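You operate a simulated robot arm through the tools that you are given. There is no shell and no other tool. Be economical: measure what you need, move in short steps, check, and stop when the job is done.

The job below is to be done with a simulated robot arm. You get a single attempt, and the scene is never put back.

## Task
Gauge pad 65 and stand it in the blue slot for its reading.
Fine: knob to READ, back to OPEN before the pad comes out; leave the other pads.

The check looks at the end state, three seconds after you hand in, the way a careful person would. Anything else that was tipped, shoved, dropped, spilled or broken makes it a failure.

## Robot
A 6-joint arm with a two-finger parallel gripper, fixed in place. Base frame: the origin is at the foot of the arm, x ahead of it, y to its left, z up; the work surface is at about z = 840. Readings come in mm, rad, newtons and seconds.
With the tool pointing down near the work surface it reaches from about 260 to 680 mm from the base axis. Its first joint turns from -1.152 to 1.152 rad. Payload 2.9 kg.
The TCP is the grasp point between the finger pads, 30 mm short of the fingertips. In the tool frame z runs along the fingers and y along their closing line. Largest opening 110 mm; finger width 20, thickness 10; the body of the gripper, 48 by 112 mm, starts 55 mm behind the TCP.
Orientation is told as [roll, pitch, yaw] about the base's x, y, z axes, in that order, counted from this pose: with the fingers straight down and closing along the base's y, the tool's x points along the base's -x, its y along +y and its z along -z.

## Interface
- The arm moves only by the tool servo_tool. Its argument "deltas" is a list of rows, each a list of 7 numbers: the shift along the base's x, y, z in units of 150 mm (1.0 is 150 mm), then the turn, a rotation vector about the base's x, y, z in units of 90 degrees (1.0 is 90 degrees), then the opening in per cent of the stroke, from 0 (shut) to 100 (fully open). In form: [[dx, dy, dz, wx, wy, wz, grip], ...]. A call has 1 to 20 rows; each row is the pose to reach, as a shift and turn from the pose commanded when the call began. A call with a number of a shift or a turn outside -1 to 1 is refused whole. A row lasts 0.2 s, in which the tool goes at most 50 mm and 0.15 rad; a call with a longer step from one row to the next is refused whole, and so is a gripper value outside its range. Where a pose cannot be reached the arm comes as near as it can. A force on the tool above 40 N (or 10 N above the force at the start of the call, whichever is more), or a blocked arm, ends the call early, and 0.2 s more pass. Each finger travels about 108 mm/s and halts on what it meets, pressing with about 39 N; the grip force reading is that of the motor and also rises with nothing between the fingers. The clock runs only during rows and for 0.2 s after the last one: add rows that repeat a pose to give the fingers time. It gives the time, the measured TCP pose, the force on the tool (base axes), the opening and the grip force at its end, in the units of the frame above (readings bear some noise), with the torque about the TCP (base axes, N m) and any sound that the robot's microphone picked up, and new pictures: "views" is both (left out), scene, wrist or none.
- Cameras (640 x 400 px; columns grow to the right, rows downward): "scene" is fixed at [75, 426, 1402.7]; the picture's right is [-0.80, -0.59, 0.00], its down [-0.22, 0.30, -0.93] and it looks along [0.55, -0.75, -0.38] (base axes); focal length 340 px, centre (320, 200). "wrist" rides on the gripper at [72, 17, -103] in the tool frame; the picture's right is [-0.23, 0.97, 0.00], its down [-0.76, -0.18, -0.62] and it looks along [-0.61, -0.14, 0.78] (tool axes); focal length 222 px, centre (320, 200). There is no depth. A picture from a camera that has moved, and an enlarged one, comes with that camera's place and axes in the base frame and with its lens.
- close_up(camera, box): a new picture of the part [left, top, right, bottom] of that camera's present view, enlarged. No time passes.
- hand_in(): hands the job in; it is judged then, once.

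Work in short steps. Places have to be worked out from the pictures, the camera data and where the tool is seen: move nearer, look again, correct. Check each grasp and each placing, and mend what went wrong. You have 120 turns and 200 pictures in all, those below and enlarged ones among them. Open the gripper and draw the arm clear of the work before you hand the job in, unless the task says otherwise; then end with one line.

The tools are called after "Request:" as a command line: name --pt "numbers of a row" for each row, then --argument value for the rest, lists and objects as JSON in quotes. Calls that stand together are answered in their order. servo_tool: Moves the arm, as the interface text tells. Its arguments: {"type":"object","properties":{"deltas":{"type":"array","items":{"type":"array","items":{"type":"number"}}},"views":{"type":"string","enum":["both","scene","wrist","none"]}},"required":["deltas"]} The other tools are called the same way: close_up (camera, box) takes an enlarged picture of a part of a camera's view; hand_in () hands the job in.

At the start:

```text
time: 0.0
eef_pos: [453.0, -142.9, 1148.2]
ee_rot: [0.002, 0.001, 0.002]
force: [-0.6, 0.6, 1.1]
moment: [-0.02, -0.01, -0.01]
opening: 110.1
gripper_force: 0.1
```

scene: 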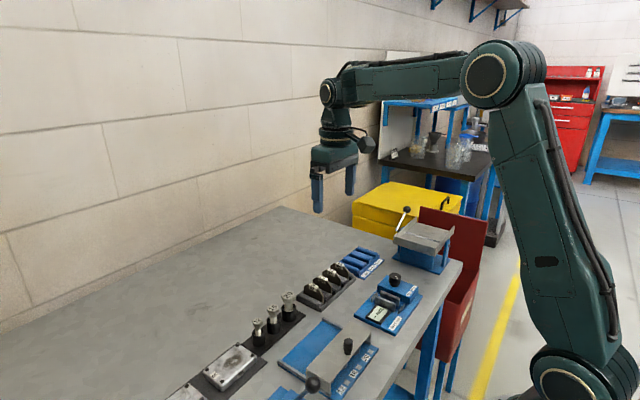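
wrist: 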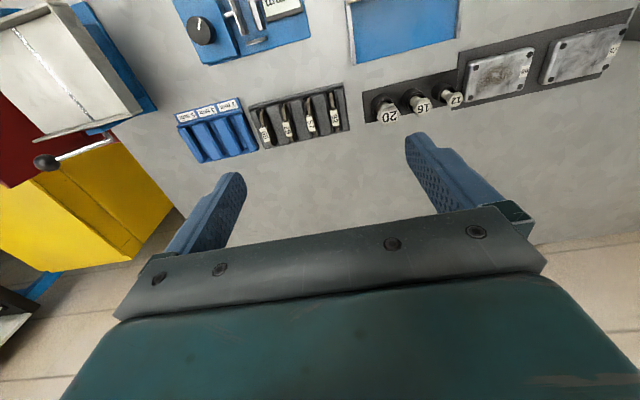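

The pictures show a rack of small pads, a blue three-slot rack, and a gauge with a knob. I'll enlarge them to read the labels.

Request:
close_up --camera "scene" --box '[280, 230, 440, 330]'

Request:
close_up --camera "wrist" --box '[160, 70, 360, 195]'

Request:
close_up --camera "wrist" --box '[160, 0, 320, 100]'

Request:
close_up --camera "scene" --box '[345, 265, 435, 335]'

```text
4.00 times, centred on (360, 280) of scene
camera zoom: at [75.0, 426.0, 1402.7], right [-0.8, -0.59, 0.0], down [-0.22, 0.3, -0.93], along [0.55, -0.75, -0.38], focal length 1359 px, centre (160, -120)
```

zoom: 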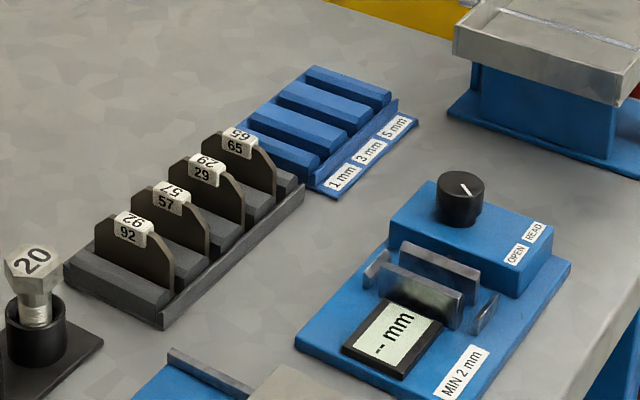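

```text
3.20 times, centred on (260, 132) of wrist
camera zoom: at [381.8, -125.4, 1252.1], right [0.23, 0.97, 0.0], down [0.76, -0.18, 0.62], along [0.61, -0.14, -0.78], focal length 711 px, centre (512, 416)
```

zoom: 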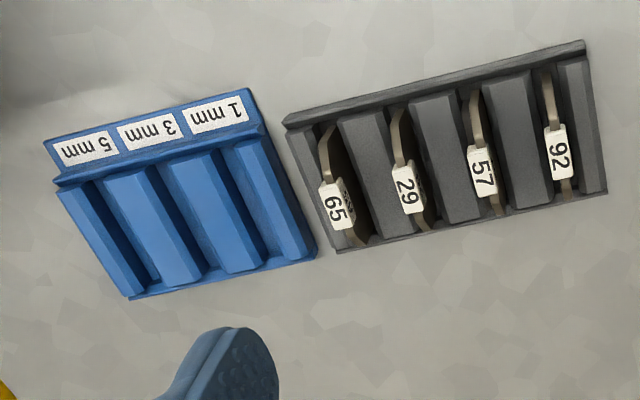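

```text
4.00 times, centred on (240, 50) of wrist
camera zoom: at [381.8, -125.4, 1252.1], right [0.23, 0.97, 0.0], down [0.76, -0.18, 0.62], along [0.61, -0.14, -0.78], focal length 888 px, centre (640, 800)
```

zoom: 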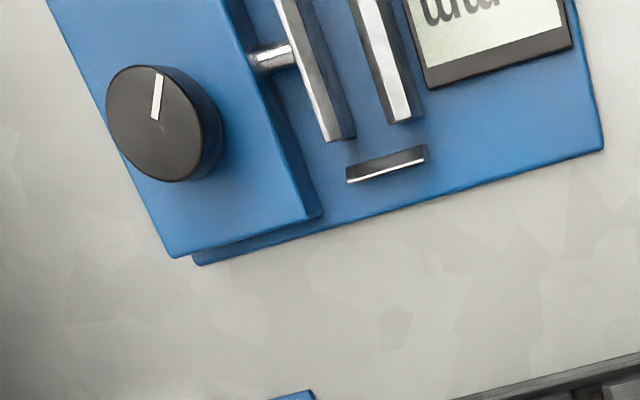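

```text
5.71 times, centred on (390, 300) of scene
camera zoom: at [75.0, 426.0, 1402.7], right [-0.8, -0.59, 0.0], down [-0.22, 0.3, -0.93], along [0.55, -0.75, -0.38], focal length 1941 px, centre (-80, -371)
```

zoom: 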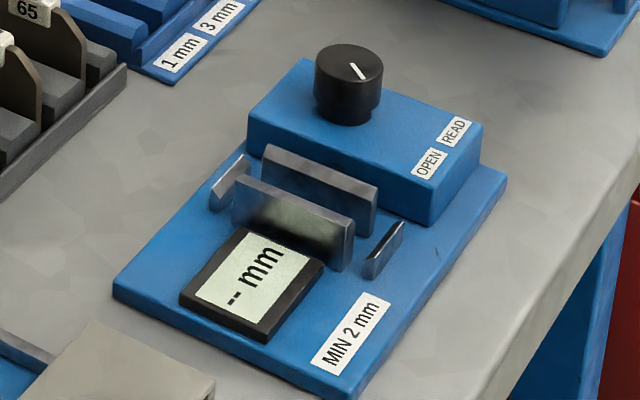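

Triangulating puts pad 65's tab near (503, -244, 890), with pad normals along y at about 38 mm spacing. The knob is near (350, -267, 905). I'll move above pad 65 with the fingers narrowed and look again.

Request:
servo_tool --pt "0.08 -0.17 -0.2 0 0 0 60" --pt "0.16 -0.34 -0.4 0 0 0 40" --pt "0.24 -0.51 -0.6 0 0 0 24" --pt "0.32 -0.67 -0.85 0 0 0 24" --pt "0.32 -0.67 -0.85 0 0 0 24"

```text
time: 1.2
eef_pos: [501.7, -246.7, 1020.3]
ee_rot: [0.0, 0.0, 0.0]
force: [1.1, 0.7, 0.5]
moment: [0.05, -0.03, 0.01]
opening: 26.5
gripper_force: 0.0
camera wrist: at [429.5, -227.6, 1124.1], right [0.23, 0.97, 0.0], down [0.76, -0.18, 0.62], along [0.61, -0.14, -0.78], focal length 222 px, centre (320, 200)
```

scene: 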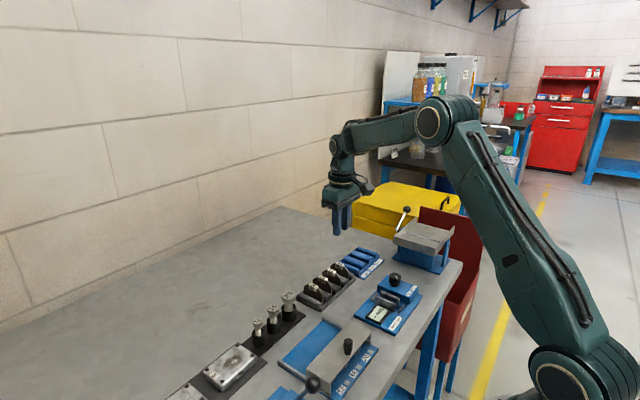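
wrist: 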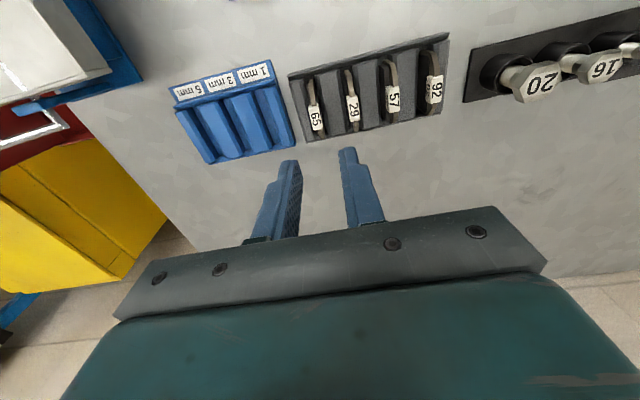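

The tab re-triangulates to about (505, -249, 889). I'll zoom in to see the pad and slot details.

Request:
close_up --camera "wrist" --box '[160, 30, 480, 230]'

Request:
close_up --camera "scene" --box '[290, 195, 418, 275]'

```text
2.00 times, centred on (320, 130) of wrist
camera zoom: at [429.5, -227.6, 1124.1], right [0.23, 0.97, 0.0], down [0.76, -0.18, 0.62], along [0.61, -0.14, -0.78], focal length 444 px, centre (320, 340)
```

zoom: 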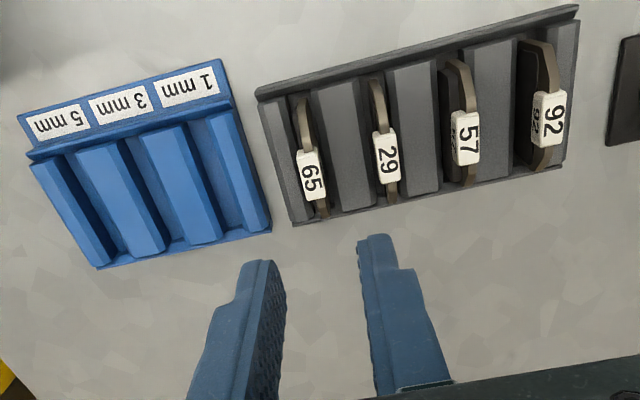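

```text
5.00 times, centred on (354, 235) of scene
camera zoom: at [75.0, 426.0, 1402.7], right [-0.8, -0.59, 0.0], down [-0.22, 0.3, -0.93], along [0.55, -0.75, -0.38], focal length 1699 px, centre (150, 25)
```

zoom: 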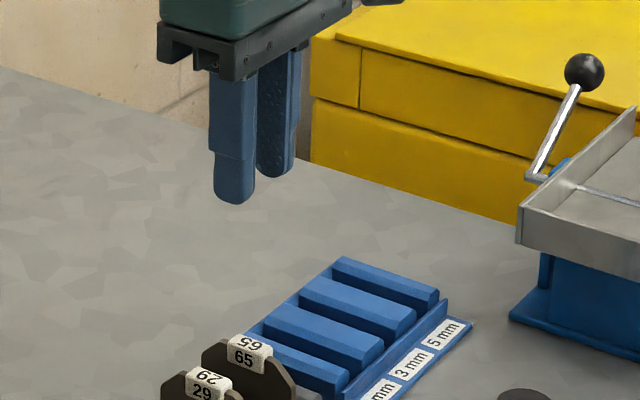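

Fingers are aligned with pad 65. I'll lower until the tips are just above the tab and check both views.

Request:
servo_tool --pt "0.02 -0.015 -0.2 0 0 0 24" --pt "0.02 -0.015 -0.4 0 0 0 24" --pt "0.02 -0.015 -0.54 0 0 0 24" --pt "0.02 -0.015 -0.54 0 0 0 24" --views "none"

Request:
close_up --camera "wrist" --box '[200, 50, 456, 210]'

Request:
close_up --camera "scene" --box '[280, 215, 408, 295]'

```text
time: 2.2
eef_pos: [505.4, -245.4, 940.2]
ee_rot: [0.002, 0.0, 0.001]
force: [-0.4, -0.2, -0.1]
moment: [0.02, -0.01, 0.0]
opening: 26.3
gripper_force: 0.0
```

```text
2.50 times, centred on (328, 130) of wrist
camera zoom: at [432.3, -228.0, 1043.0], right [0.23, 0.97, 0.0], down [0.76, -0.18, 0.62], along [0.61, -0.14, -0.78], focal length 555 px, centre (300, 375)
```

zoom: 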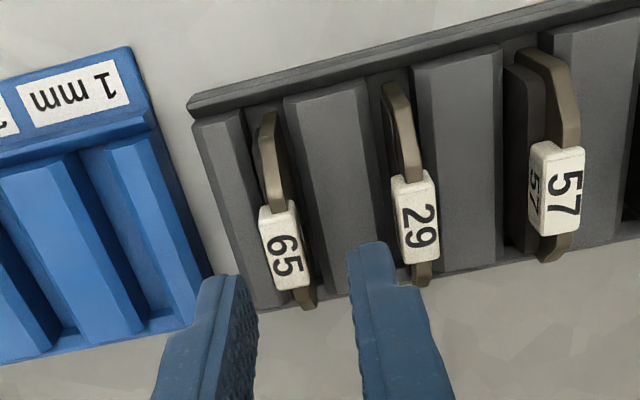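

```text
5.00 times, centred on (344, 255) of scene
camera zoom: at [75.0, 426.0, 1402.7], right [-0.8, -0.59, 0.0], down [-0.22, 0.3, -0.93], along [0.55, -0.75, -0.38], focal length 1699 px, centre (200, -75)
```

zoom: 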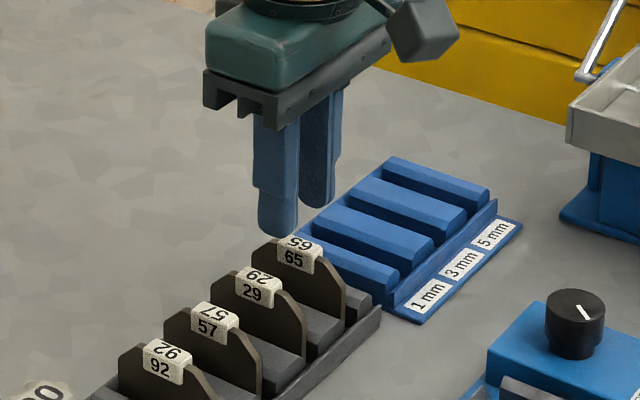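

The tab is at y≈-249.5, so I shift 4 mm in y and lower the tips alongside it.

Request:
servo_tool --pt "0 -0.027 0 0 0 0 24" --pt "0 -0.027 -0.1 0 0 0 24" --pt "0 -0.027 -0.2 0 0 0 24" --pt "0 -0.027 -0.2 0 0 0 24" --views "none"

Request:
close_up --camera "wrist" --box '[200, 50, 456, 210]'

Request:
close_up --camera "scene" --box '[290, 235, 386, 295]'

```text
time: 3.2
eef_pos: [505.4, -250.0, 910.1]
ee_rot: [0.001, 0.001, 0.0]
force: [0.4, 0.2, 0.6]
moment: [-0.01, 0.0, 0.03]
opening: 26.4
gripper_force: 0.0
```

```text
2.50 times, centred on (328, 130) of wrist
camera zoom: at [432.9, -232.3, 1012.9], right [0.23, 0.97, 0.0], down [0.76, -0.18, 0.62], along [0.61, -0.14, -0.78], focal length 555 px, centre (300, 375)
```

zoom: 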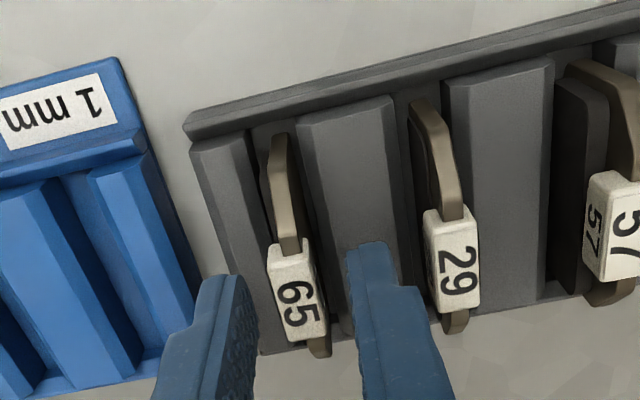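

```text
6.67 times, centred on (338, 265) of scene
camera zoom: at [75.0, 426.0, 1402.7], right [-0.8, -0.59, 0.0], down [-0.22, 0.3, -0.93], along [0.55, -0.75, -0.38], focal length 2265 px, centre (200, -233)
```

zoom: 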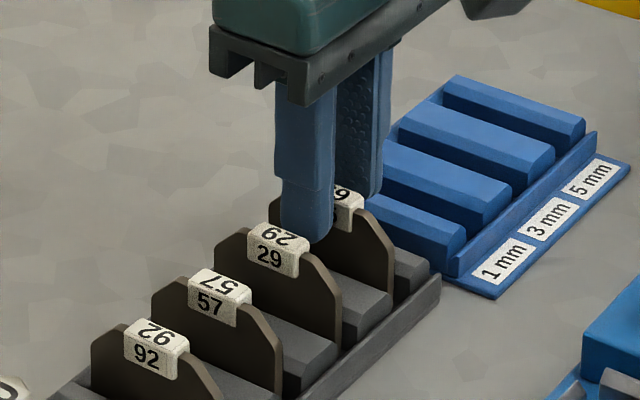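

The tips sit on both sides of tab 65, overlapping it by about 12 mm. I close on it.

Request:
servo_tool --pt "0 0 -0.01 0 0 0 10" --pt "0 0 -0.01 0 0 0 0" --pt "0 0 -0.01 0 0 0 0" --views "none"

Request:
close_up --camera "wrist" --box '[200, 50, 456, 210]'

```text
time: 4.0
eef_pos: [504.7, -249.4, 908.7]
ee_rot: [0.0, -0.002, 0.0]
force: [-1.0, -0.9, 4.4]
moment: [-0.04, 0.05, 0.0]
opening: 10.2
gripper_force: 39.4
```

```text
2.50 times, centred on (328, 130) of wrist
camera zoom: at [432.9, -232.2, 1011.9], right [0.23, 0.97, 0.0], down [0.76, -0.18, 0.62], along [0.61, -0.14, -0.78], focal length 555 px, centre (300, 375)
```

zoom: 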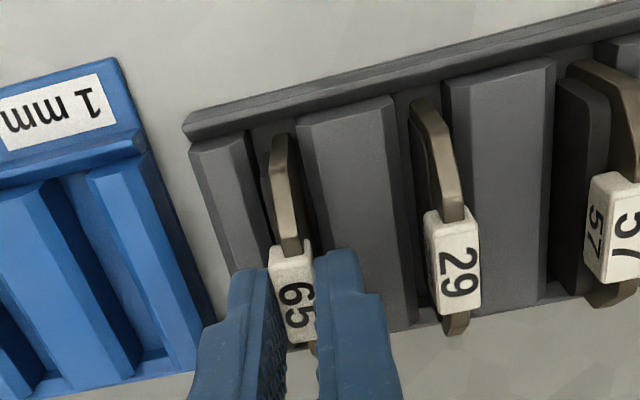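

I have it, at 10.2 mm opening on the tab. I lift straight up, then carry it at height towards the gauge for a close look.

Request:
servo_tool --pt "0 0 0.1 0 0 0 0" --pt "0 0 0.3 0 0 0 0" --pt "0 0 0.55 0 0 0 0" --pt "0 0 0.8 0 0 0 0" --pt "-0.25 0.1 0.8 0 0 0 0" --pt "-0.5 0.2 0.8 0 0 0 0" --pt "-0.75 0.3 0.8 0 0 0 0" --pt "-0.87 0.3 0.8 0 0 0 0" --pt "-0.87 0.3 0.8 0 0 0 0"

Request:
close_up --camera "wrist" --box '[200, 0, 456, 160]'

Request:
close_up --camera "scene" --box '[290, 195, 450, 295]'

```text
time: 6.0
eef_pos: [374.9, -204.7, 1029.2]
ee_rot: [0.001, 0.0, -0.001]
force: [-0.6, 0.0, -0.4]
moment: [0.0, 0.03, -0.01]
opening: 9.9
gripper_force: 38.3
camera wrist: at [301.6, -187.0, 1131.8], right [0.23, 0.97, 0.0], down [0.76, -0.18, 0.62], along [0.61, -0.14, -0.78], focal length 222 px, centre (320, 200)
```

scene: 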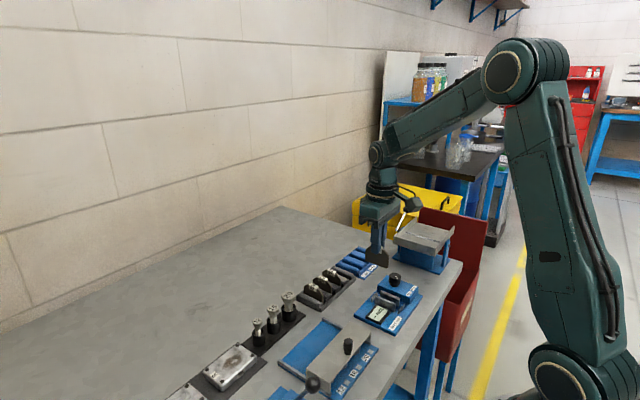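
wrist: 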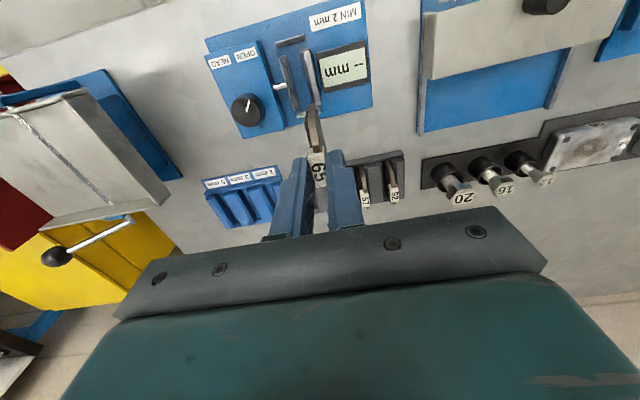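

```text
2.50 times, centred on (328, 80) of wrist
camera zoom: at [301.6, -187.0, 1131.8], right [0.23, 0.97, 0.0], down [0.76, -0.18, 0.62], along [0.61, -0.14, -0.78], focal length 555 px, centre (300, 500)
```

zoom: 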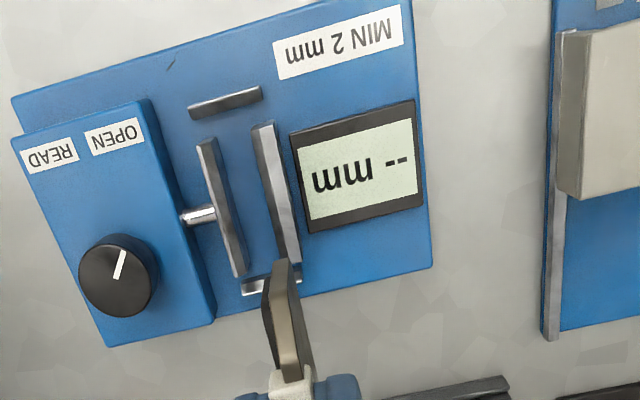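

```text
4.00 times, centred on (370, 245) of scene
camera zoom: at [75.0, 426.0, 1402.7], right [-0.8, -0.59, 0.0], down [-0.22, 0.3, -0.93], along [0.55, -0.75, -0.38], focal length 1359 px, centre (120, 20)
```

zoom: 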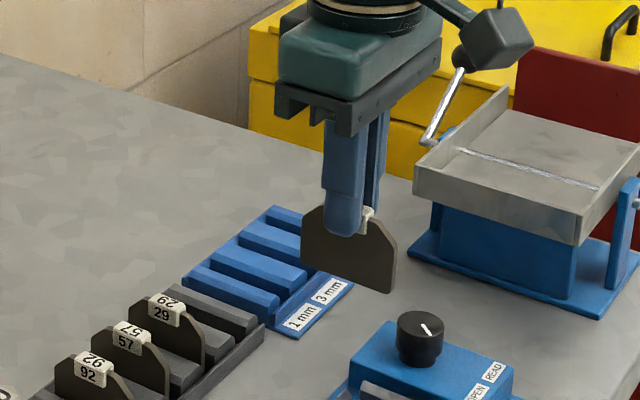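

The pad hangs straight, and the gauge axes look aligned with base x/y. I enlarge the jaws to measure the gap centre and stops.

Request:
close_up --camera "wrist" --box '[260, 25, 356, 145]'

Request:
close_up --camera "scene" --box '[350, 265, 430, 335]'

```text
3.33 times, centred on (308, 85) of wrist
camera zoom: at [301.6, -187.0, 1131.8], right [0.23, 0.97, 0.0], down [0.76, -0.18, 0.62], along [0.61, -0.14, -0.78], focal length 740 px, centre (360, 583)
```

zoom: 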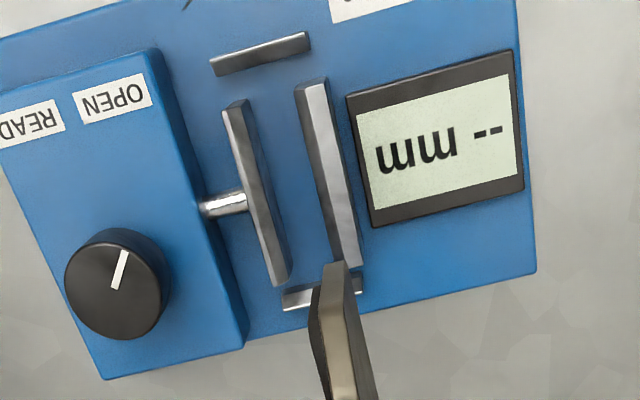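

```text
5.71 times, centred on (390, 300) of scene
camera zoom: at [75.0, 426.0, 1402.7], right [-0.8, -0.59, 0.0], down [-0.22, 0.3, -0.93], along [0.55, -0.75, -0.38], focal length 1941 px, centre (-80, -371)
```

zoom: 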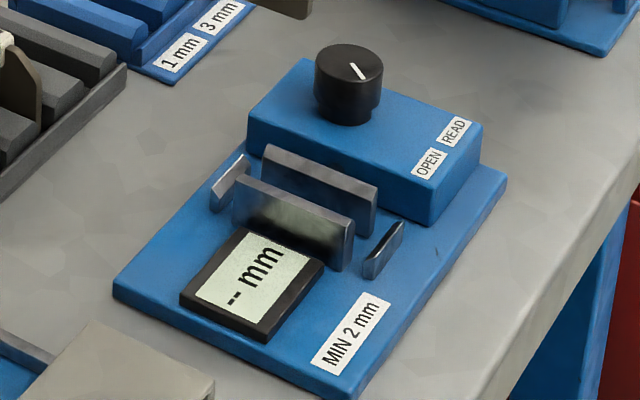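

My estimates: jaw gap centre at y≈-218, x≈345, jaw tops at z≈876. The pad is about 58 mm long and its bottom is about 69 mm below the TCP. I'll hover just above the jaws and verify.

Request:
servo_tool --pt "-0.1 -0.05 0 0 0 0 0" --pt "-0.199 -0.089 -0.1 0 0 0 0" --pt "-0.199 -0.089 -0.3 0 0 0 0" --pt "-0.199 -0.089 -0.43 0 0 0 0" --pt "-0.199 -0.089 -0.43 0 0 0 0" --views "none"

Request:
close_up --camera "wrist" --box '[230, 0, 390, 160]'

Request:
close_up --camera "scene" --box '[340, 235, 436, 325]'

```text
time: 7.2
eef_pos: [345.4, -215.8, 965.1]
ee_rot: [0.001, 0.0, 0.0]
force: [0.3, -0.2, -0.5]
moment: [0.0, 0.0, 0.0]
opening: 10.0
gripper_force: 38.6
```

```text
2.50 times, centred on (310, 80) of wrist
camera zoom: at [272.6, -199.3, 1067.5], right [0.23, 0.97, 0.0], down [0.76, -0.18, 0.62], along [0.61, -0.14, -0.78], focal length 555 px, centre (345, 500)
```

zoom: 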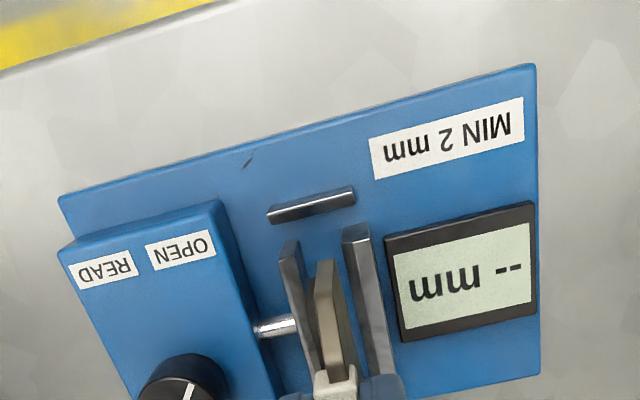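

```text
4.44 times, centred on (388, 280) of scene
camera zoom: at [75.0, 426.0, 1402.7], right [-0.8, -0.59, 0.0], down [-0.22, 0.3, -0.93], along [0.55, -0.75, -0.38], focal length 1510 px, centre (18, -156)
```

zoom: 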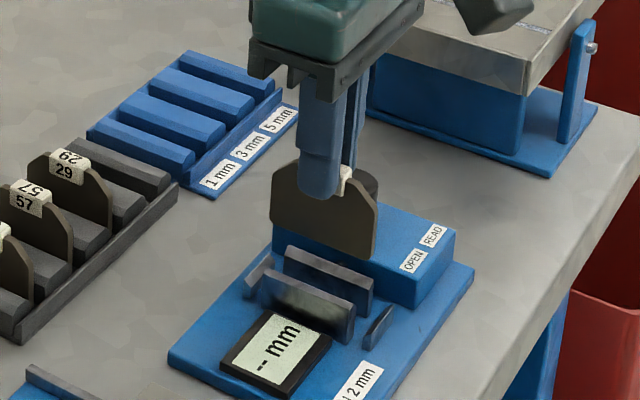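

The gap centre at the jaw tops is y≈-217, so I shift 1.2 mm and lower the pad between the jaws.

Request:
servo_tool --pt "-0.002 -0.008 -0.05 0 0 0 0" --pt "-0.002 -0.008 -0.1 0 0 0 0" --pt "-0.002 -0.008 -0.16 0 0 0 0" --pt "-0.002 -0.008 -0.2 0 0 0 0" --pt "-0.002 -0.008 -0.2 0 0 0 0" --views "none"

Request:
close_up --camera "scene" --box '[340, 235, 436, 325]'

Request:
close_up --camera "wrist" --box '[230, 0, 390, 160]'

```text
time: 8.4
eef_pos: [345.2, -218.3, 934.4]
ee_rot: [0.0, -0.001, -0.002]
force: [-0.3, -0.7, -1.3]
moment: [0.0, -0.02, 0.02]
opening: 10.0
gripper_force: 38.6
```

```text
4.44 times, centred on (388, 280) of scene
camera zoom: at [75.0, 426.0, 1402.7], right [-0.8, -0.59, 0.0], down [-0.22, 0.3, -0.93], along [0.55, -0.75, -0.38], focal length 1510 px, centre (18, -156)
```

zoom: 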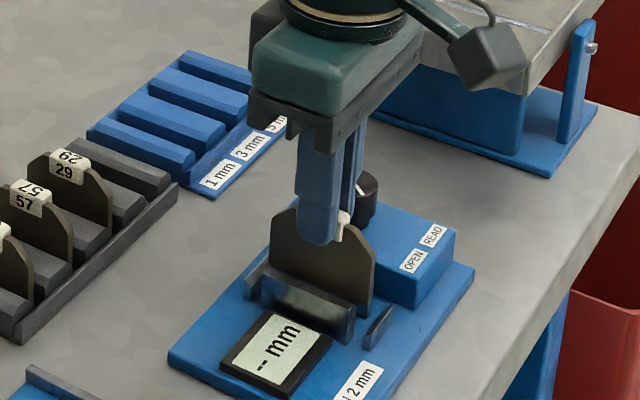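

```text
2.50 times, centred on (310, 80) of wrist
camera zoom: at [271.9, -201.2, 1037.7], right [0.23, 0.97, 0.0], down [0.76, -0.18, 0.62], along [0.61, -0.14, -0.78], focal length 555 px, centre (345, 500)
```

zoom: 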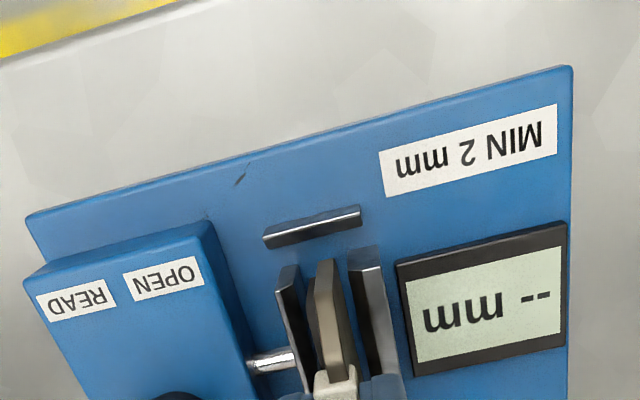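

The pad is between the jaws. I lower in small steps until it meets the floor, expected at TCP z≈915-920.

Request:
servo_tool --pt "0 0 -0.04 0 0 0 0" --pt "0 0 -0.06 0 0 0 0" --pt "0 0 -0.075 0 0 0 0" --pt "0 0 -0.085 0 0 0 0" --pt "0 0 -0.095 0 0 0 0" --pt "0 0 -0.105 0 0 0 0" --pt "0 0 -0.115 0 0 0 0" --pt "0 0 -0.125 0 0 0 0" --views "none"

Request:
close_up --camera "scene" --box '[340, 235, 436, 325]'

```text
time: 10.2
eef_pos: [345.4, -219.7, 915.6]
ee_rot: [0.0, 0.0, -0.001]
force: [-0.8, -0.2, -0.1]
moment: [0.0, 0.05, 0.01]
opening: 10.1
gripper_force: 39.1
```

```text
4.44 times, centred on (388, 280) of scene
camera zoom: at [75.0, 426.0, 1402.7], right [-0.8, -0.59, 0.0], down [-0.22, 0.3, -0.93], along [0.55, -0.75, -0.38], focal length 1510 px, centre (18, -156)
```

zoom: 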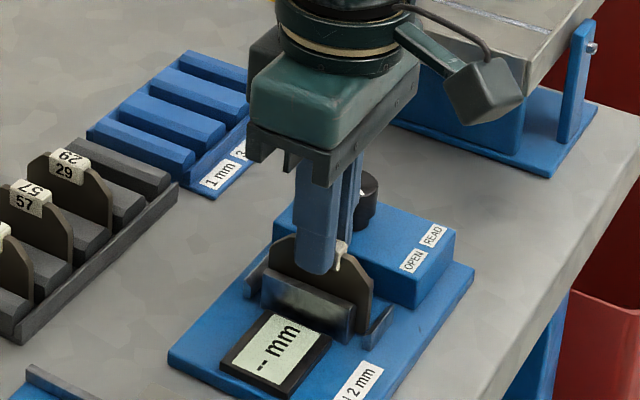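

No contact yet. I continue in 1.5 mm steps, watching the force.

Request:
servo_tool --pt "0 0.005 -0.01 0 0 0 0" --pt "0 0.005 -0.02 0 0 0 0" --pt "0 0.005 -0.03 0 0 0 0" --pt "0 0.005 -0.03 0 0 0 0" --views "none"

Request:
close_up --camera "scene" --box '[356, 260, 420, 320]'

```text
time: 11.2
eef_pos: [344.5, -218.6, 911.9]
ee_rot: [-0.002, -0.003, 0.0]
force: [-5.4, -0.3, 35.4]
moment: [0.03, 0.09, 0.0]
opening: 10.3
gripper_force: 39.4
```

```text
6.67 times, centred on (388, 290) of scene
camera zoom: at [74.5, 426.3, 1402.7], right [-0.8, -0.59, 0.0], down [-0.22, 0.3, -0.93], along [0.55, -0.75, -0.38], focal length 2265 px, centre (-133, -400)
```

zoom: 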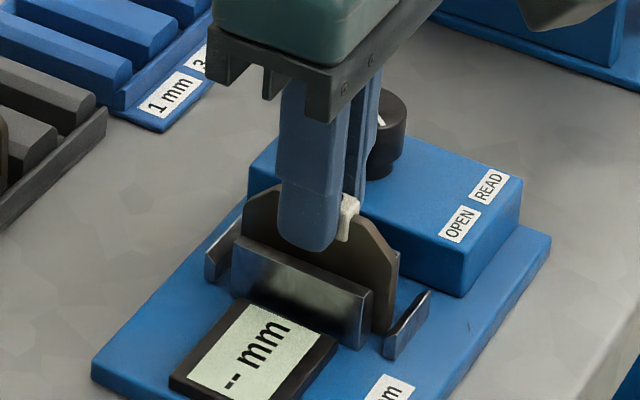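

Firm contact: the pad is standing on the gauge floor. I relax the push by about 1 mm and open slowly, then look.

Request:
servo_tool --pt "0 0 0.008 0 0 0 0" --pt "0 0 0.008 0 0 0 14" --pt "0 0 0.008 0 0 0 18" --pt "0 0 0.008 0 0 0 26" --pt "0 0 0.008 0 0 0 26" --views "none"

Request:
close_up --camera "scene" --box '[356, 260, 420, 320]'

Request:
close_up --camera "wrist" --box '[230, 0, 390, 160]'

```text
time: 12.4
eef_pos: [343.7, -218.4, 911.1]
ee_rot: [0.0, 0.0, 0.0]
force: [-0.7, -0.1, 0.2]
moment: [0.03, 0.02, 0.0]
opening: 28.4
gripper_force: 0.1
```

```text
6.67 times, centred on (388, 290) of scene
camera zoom: at [75.0, 426.0, 1402.7], right [-0.8, -0.59, 0.0], down [-0.22, 0.3, -0.93], along [0.55, -0.75, -0.38], focal length 2265 px, centre (-133, -400)
```

zoom: 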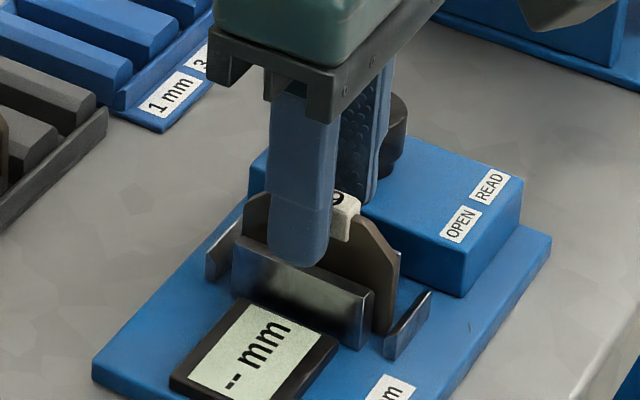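

```text
2.50 times, centred on (310, 80) of wrist
camera zoom: at [271.9, -200.7, 1015.4], right [0.23, 0.97, 0.0], down [0.76, -0.18, 0.62], along [0.61, -0.14, -0.78], focal length 555 px, centre (345, 500)
```

zoom: 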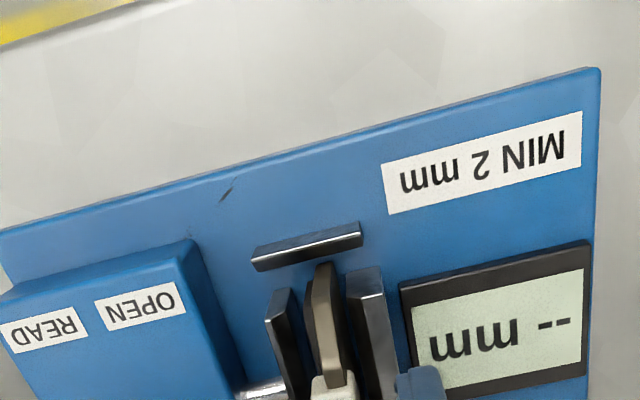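

The pad stands free between the jaws. I raise straight up, then go above the knob (about 351.6, -275, top ≈898) turning the tool to -42°, so the whole turn stays centred.

Request:
servo_tool --pt "0 0 0.1 0 0 0 26" --pt "0 0 0.3 0 0 0 26" --pt "0 0 0.5 0 0 0 35" --pt "0 -0.1 0.5 0 0 -0.09 45" --pt "0.02 -0.2 0.5 0 0 -0.18 45" --pt "0.035 -0.3 0.5 0 0 -0.27 45" --pt "0.051 -0.377 0.5 0 0 -0.36 45" --pt "0.051 -0.377 0.5 0 0 -0.45 45" --pt "0.051 -0.377 0.5 0 0 -0.467 45" --pt "0.051 -0.377 0.5 0 0 -0.467 45"

Request:
close_up --camera "scene" --box '[350, 235, 446, 325]'

Request:
close_up --camera "wrist" --box '[220, 50, 420, 175]'

```text
time: 14.6
eef_pos: [352.1, -275.4, 987.2]
ee_rot: [-0.001, 0.0, -0.735]
force: [0.0, 0.0, -0.5]
moment: [0.0, -0.01, -0.02]
opening: 49.8
gripper_force: 0.1
camera wrist: at [310.0, -213.5, 1090.5], right [0.82, 0.57, 0.0], down [0.45, -0.64, 0.62], along [0.36, -0.51, -0.78], focal length 222 px, centre (320, 200)
```

scene: 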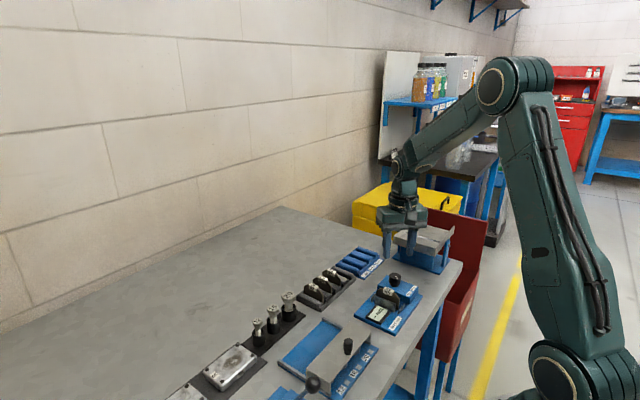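
wrist: 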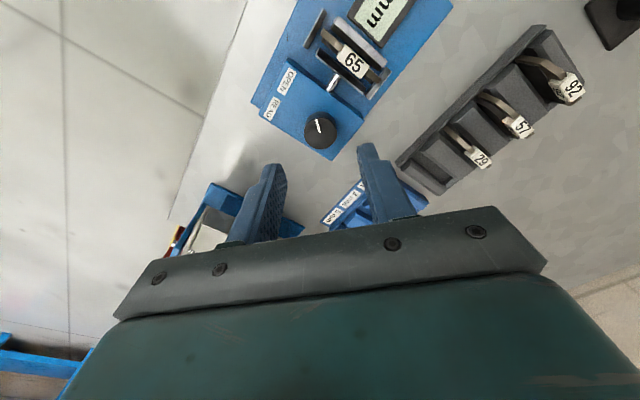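

```text
4.44 times, centred on (398, 280) of scene
camera zoom: at [75.0, 426.0, 1402.7], right [-0.8, -0.59, 0.0], down [-0.22, 0.3, -0.93], along [0.55, -0.75, -0.38], focal length 1510 px, centre (-27, -156)
```

zoom: 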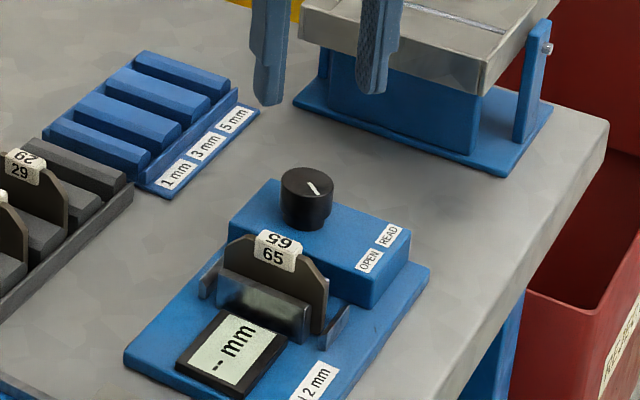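

```text
3.20 times, centred on (320, 112) of wrist
camera zoom: at [310.0, -213.5, 1090.5], right [0.82, 0.57, 0.0], down [0.45, -0.64, 0.62], along [0.36, -0.51, -0.78], focal length 711 px, centre (320, 480)
```

zoom: 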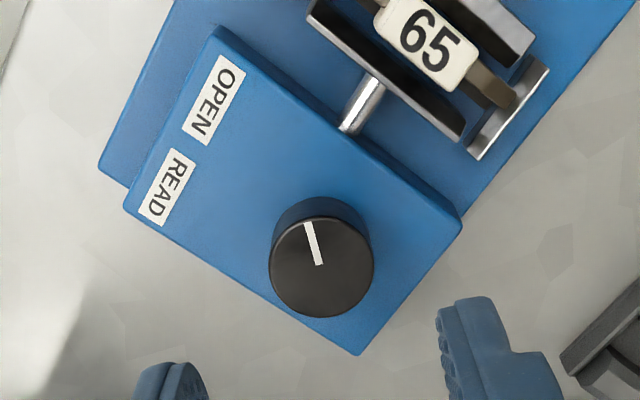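

The knob reads at about (353.5, -275.5) with a 29 mm diameter. I descend around it to a tip height of ≈887.

Request:
servo_tool --pt "0.009 0 -0.15 0 0 0 45" --pt "0.009 0 -0.3 0 0 0 45" --pt "0.009 0 -0.4 0 0 0 45" --pt "0.009 0 -0.44 0 0 0 45" --pt "0.009 0 -0.47 0 0 0 45" --pt "0.009 0 -0.47 0 0 0 45" --views "none"

Request:
close_up --camera "scene" --box '[350, 240, 430, 315]'

Request:
close_up --camera "wrist" --box '[220, 60, 420, 185]'

```text
time: 16.0
eef_pos: [353.5, -275.6, 915.3]
ee_rot: [0.0, 0.001, -0.733]
force: [-0.5, -0.4, 0.4]
moment: [0.04, 0.03, 0.0]
opening: 49.5
gripper_force: 0.1
```

```text
5.33 times, centred on (390, 278) of scene
camera zoom: at [75.0, 426.0, 1402.7], right [-0.8, -0.59, 0.0], down [-0.22, 0.3, -0.93], along [0.55, -0.75, -0.38], focal length 1812 px, centre (-53, -213)
```

zoom: 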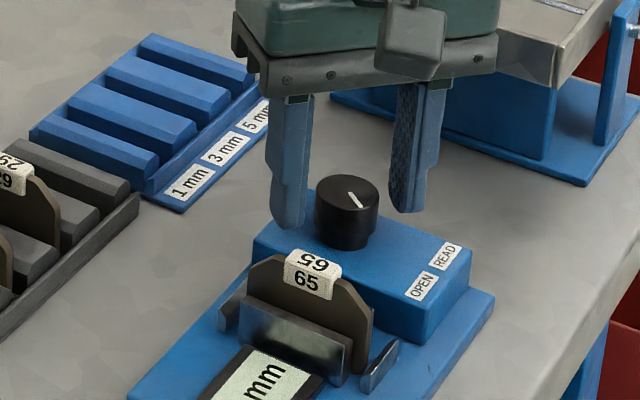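

```text
3.20 times, centred on (320, 122) of wrist
camera zoom: at [311.1, -213.3, 1019.6], right [0.82, 0.57, 0.0], down [0.45, -0.64, 0.62], along [0.36, -0.51, -0.78], focal length 711 px, centre (320, 448)
```

zoom: 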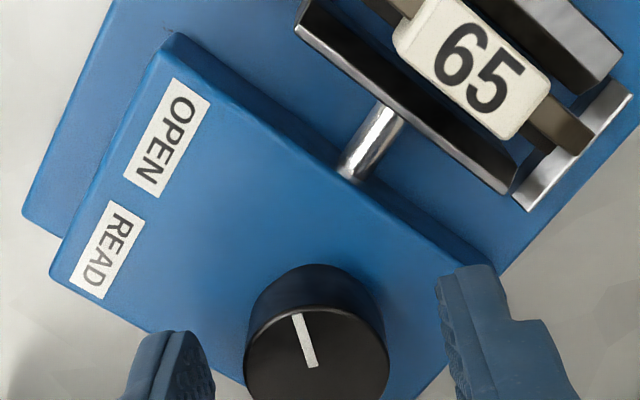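

The fingers straddle the knob centrally. I close on it.

Request:
servo_tool --pt "0 0 0 0 0 0 30" --pt "0 0 0 0 0 0 20" --pt "0 0 0 0 0 0 15" --pt "0 0 0 0 0 0 15" --views "none"

```text
time: 17.0
eef_pos: [352.8, -275.1, 915.8]
ee_rot: [-0.001, 0.0, -0.737]
force: [-9.9, -12.5, -3.2]
moment: [-0.43, 0.21, -0.07]
opening: 29.2
gripper_force: 45.0
```

It grips at 29 mm with a small side force, so I ease 1 mm along it. Then I turn anticlockwise in steps towards READ.

Request:
servo_tool --pt "-0.004 -0.005 0 0 0 0 15" --pt "-0.004 -0.005 0 0 0 0.09 15" --pt "-0.004 -0.005 0 0 0 0.18 15" --pt "-0.004 -0.005 0 0 0 0.27 15" --pt "-0.004 -0.005 0 0 0 0.36 15" --pt "-0.004 -0.005 0 0 0 0.45 15" --pt "-0.004 -0.005 0 0 0 0.45 15" --views "none"

Request:
close_up --camera "scene" --box '[350, 250, 430, 325]'

```text
time: 18.6
eef_pos: [351.1, -276.2, 916.4]
ee_rot: [-0.004, 0.002, -0.03]
force: [-7.8, -25.9, -15.3]
moment: [-0.61, -0.47, -0.09]
opening: 29.5
gripper_force: 45.0
```

```text
5.33 times, centred on (390, 288) of scene
camera zoom: at [75.0, 425.2, 1403.0], right [-0.8, -0.59, 0.0], down [-0.22, 0.3, -0.93], along [0.55, -0.75, -0.38], focal length 1812 px, centre (-53, -267)
```

zoom: 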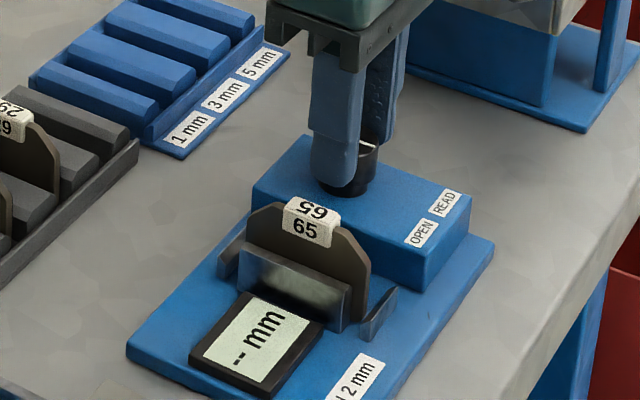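

The knob seems to be turning, but a -y side force of 26 N shows I'm slightly off its axis. I check the wrist view.

Request:
close_up --camera "wrist" --box '[220, 60, 420, 185]'

```text
3.20 times, centred on (320, 122) of wrist
camera zoom: at [280.1, -257.8, 1019.7], right [0.26, 0.97, 0.0], down [0.76, -0.2, 0.62], along [0.6, -0.16, -0.78], focal length 711 px, centre (320, 448)
```

zoom: 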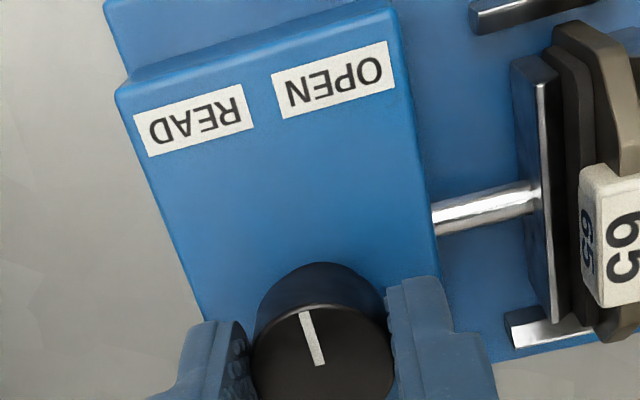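

The knob turned with the tool and the jaw is closing. I ease 1.5 mm in -y and turn on towards READ.

Request:
servo_tool --pt "-0.002 -0.01 0 0 0 0 15" --pt "-0.003 -0.01 0 0 0 0.09 15" --pt "-0.004 -0.01 0 0 0 0.18 15" --pt "-0.004 -0.01 0 0 0 0.27 15" --pt "-0.004 -0.01 0 0 0 0.36 15" --pt "-0.004 -0.01 0 0 0 0.36 15" --views "none"

Request:
close_up --camera "scene" --box '[350, 250, 430, 325]'

Request:
close_up --camera "wrist" --box '[220, 60, 420, 185]'

```text
time: 20.0
eef_pos: [352.8, -279.7, 916.6]
ee_rot: [-0.005, 0.001, 0.536]
force: [1.1, -32.5, -16.7]
moment: [-0.47, -0.07, -0.13]
opening: 29.3
gripper_force: 44.9
```

```text
5.33 times, centred on (390, 288) of scene
camera zoom: at [75.2, 425.1, 1403.0], right [-0.8, -0.59, 0.0], down [-0.22, 0.3, -0.93], along [0.55, -0.75, -0.38], focal length 1812 px, centre (-53, -267)
```

zoom: 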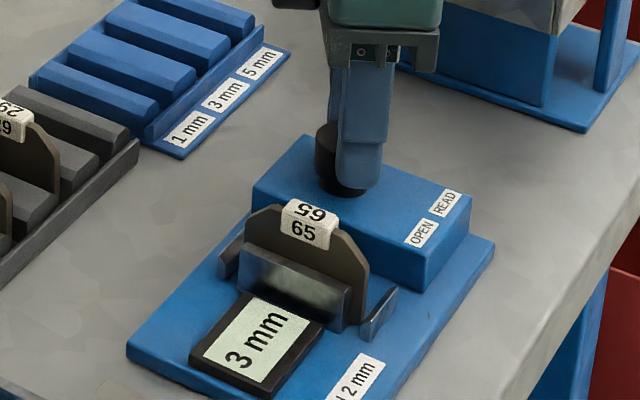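

```text
3.20 times, centred on (320, 122) of wrist
camera zoom: at [281.3, -300.8, 1019.8], right [-0.3, 0.95, -0.01], down [0.75, 0.24, 0.62], along [0.59, 0.18, -0.78], focal length 711 px, centre (320, 448)
```

zoom: 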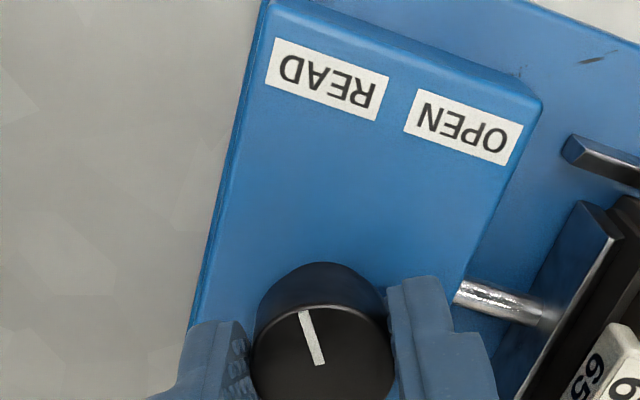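

The display reads "3 mm". I ease the side load and turn slightly further to confirm READ is fully reached and the reading is steady.

Request:
servo_tool --pt "0 -0.015 0 0 0 0.0 15" --pt "0 -0.015 0 0 0 0.06 15" --pt "0 -0.015 0 0 0 0.11 15" --pt "0 -0.015 0 0 0 0.11 15" --views "none"

Request:
close_up --camera "scene" --box '[350, 250, 430, 325]'

Request:
close_up --camera "wrist" --box '[220, 60, 420, 185]'

```text
time: 21.0
eef_pos: [353.8, -280.1, 917.7]
ee_rot: [0.0, -0.001, 0.71]
force: [5.5, -18.1, -11.5]
moment: [-0.54, 0.02, -0.83]
opening: 29.1
gripper_force: 44.9
```

```text
5.33 times, centred on (390, 288) of scene
camera zoom: at [75.3, 425.5, 1402.9], right [-0.8, -0.59, 0.0], down [-0.22, 0.3, -0.93], along [0.55, -0.75, -0.38], focal length 1812 px, centre (-53, -267)
```

zoom: 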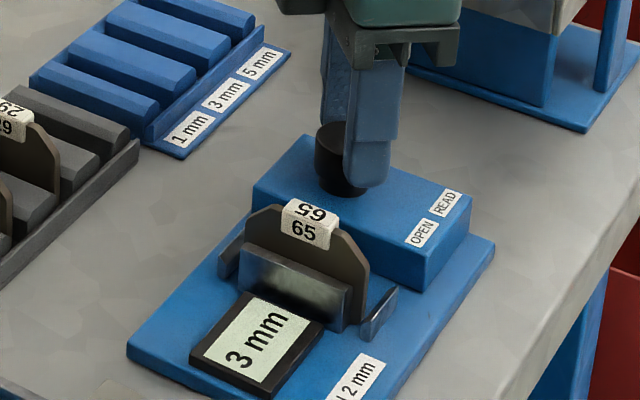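

```text
3.20 times, centred on (320, 122) of wrist
camera zoom: at [286.6, -313.8, 1020.0], right [-0.46, 0.89, 0.0], down [0.69, 0.36, 0.62], along [0.55, 0.29, -0.78], focal length 711 px, centre (320, 448)
```

zoom: 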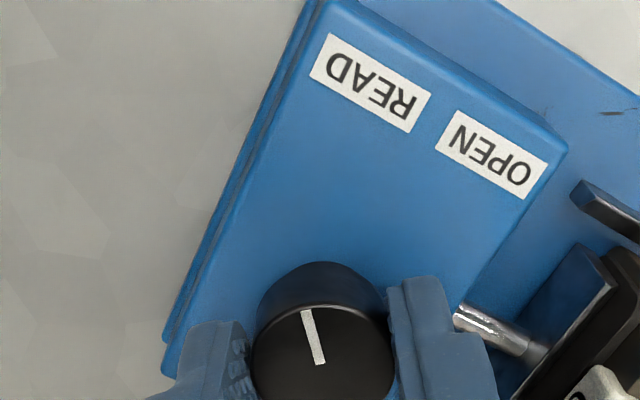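

Torque rose to 0.83 N m at the stop and the reading stays at 3 mm, so READ is fully reached. Now I turn back clockwise to OPEN, retracing the path.

Request:
servo_tool --pt "0 0 0 0 0 -0.09 15" --pt "0 0 0 0 0 -0.18 15" --pt "0 0.004 0 0 0 -0.27 15" --pt "0 0.008 0 0 0 -0.36 15" --pt "0 0.012 0 0 0 -0.45 15" --pt "0 0.014 0 0 0 -0.54 15" --pt "0.002 0.016 0 0 0 -0.63 15" --pt "0.003 0.018 0 0 0 -0.72 15" --pt "0.004 0.02 0 0 0 -0.81 15" --pt "0.004 0.022 0 0 0 -0.9 15" --pt "0.004 0.022 0 0 0 -0.93 15" --pt "0.004 0.022 0 0 0 -0.93 15" --views "none"

Request:
close_up --camera "scene" --box '[350, 250, 430, 325]'

Request:
close_up --camera "wrist" --box '[220, 60, 420, 185]'

```text
time: 23.6
eef_pos: [353.7, -275.4, 917.0]
ee_rot: [0.0, 0.0, -0.75]
force: [-5.8, -13.1, 6.0]
moment: [-0.5, 0.07, 0.29]
opening: 29.1
gripper_force: 45.1
```

```text
5.33 times, centred on (390, 288) of scene
camera zoom: at [74.8, 425.8, 1402.8], right [-0.8, -0.59, 0.0], down [-0.22, 0.3, -0.93], along [0.55, -0.75, -0.38], focal length 1812 px, centre (-53, -267)
```

zoom: 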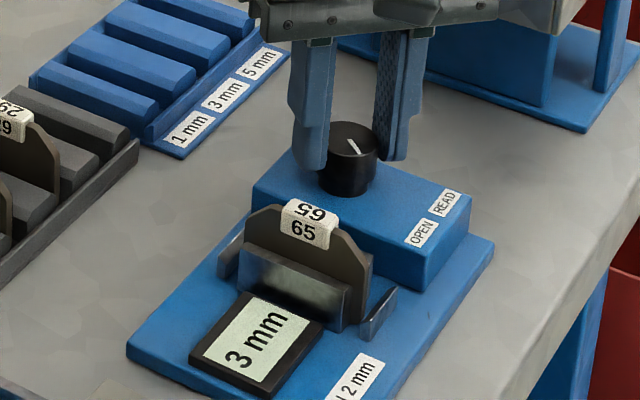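

```text
3.20 times, centred on (320, 122) of wrist
camera zoom: at [311.3, -213.7, 1020.0], right [0.83, 0.56, 0.0], down [0.44, -0.65, 0.62], along [0.35, -0.52, -0.78], focal length 711 px, centre (320, 448)
```

zoom: 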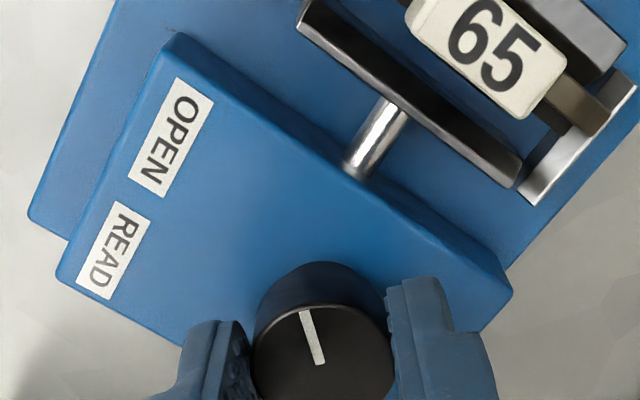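

The knob is back at OPEN and its jaw has retracted. I release the knob and rise clear.

Request:
servo_tool --pt "0 0 0 0 0 0.0 30" --pt "0 0 0 0 0 0.0 45" --pt "0 0 0.1 0 0 0 45" --pt "0 0 0.3 0 0 0 45" --pt "0 0 0.5 0 0 0 45" --pt "0 0 0.5 0 0 0 45" --views "none"

Request:
close_up --camera "scene" --box '[350, 250, 430, 325]'

Request:
close_up --camera "wrist" --box '[220, 40, 420, 165]'

```text
time: 25.0
eef_pos: [353.2, -275.3, 992.2]
ee_rot: [0.001, -0.001, -0.748]
force: [-0.2, 0.4, 0.3]
moment: [-0.02, -0.04, 0.0]
opening: 49.3
gripper_force: 0.0
```

```text
5.33 times, centred on (390, 288) of scene
camera zoom: at [75.0, 426.0, 1402.7], right [-0.8, -0.59, 0.0], down [-0.22, 0.3, -0.93], along [0.55, -0.75, -0.38], focal length 1812 px, centre (-53, -267)
```

zoom: 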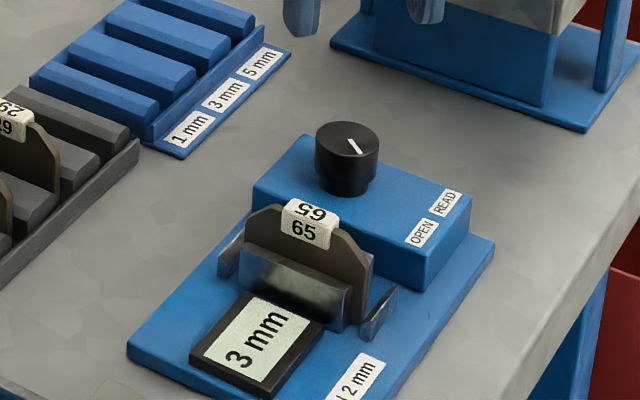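

```text
3.20 times, centred on (320, 102) of wrist
camera zoom: at [311.2, -213.4, 1095.3], right [0.83, 0.56, 0.0], down [0.44, -0.65, 0.62], along [0.35, -0.52, -0.78], focal length 711 px, centre (320, 512)
```

zoom: 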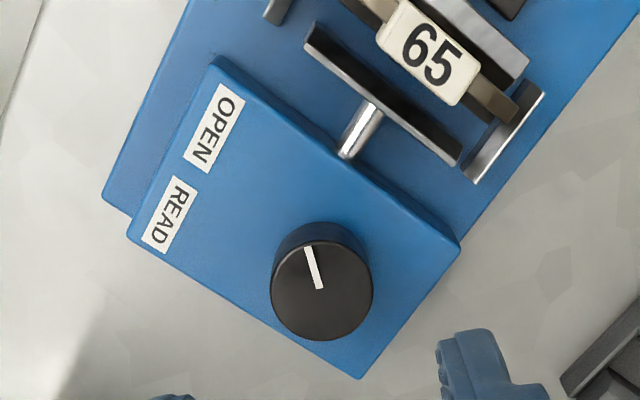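

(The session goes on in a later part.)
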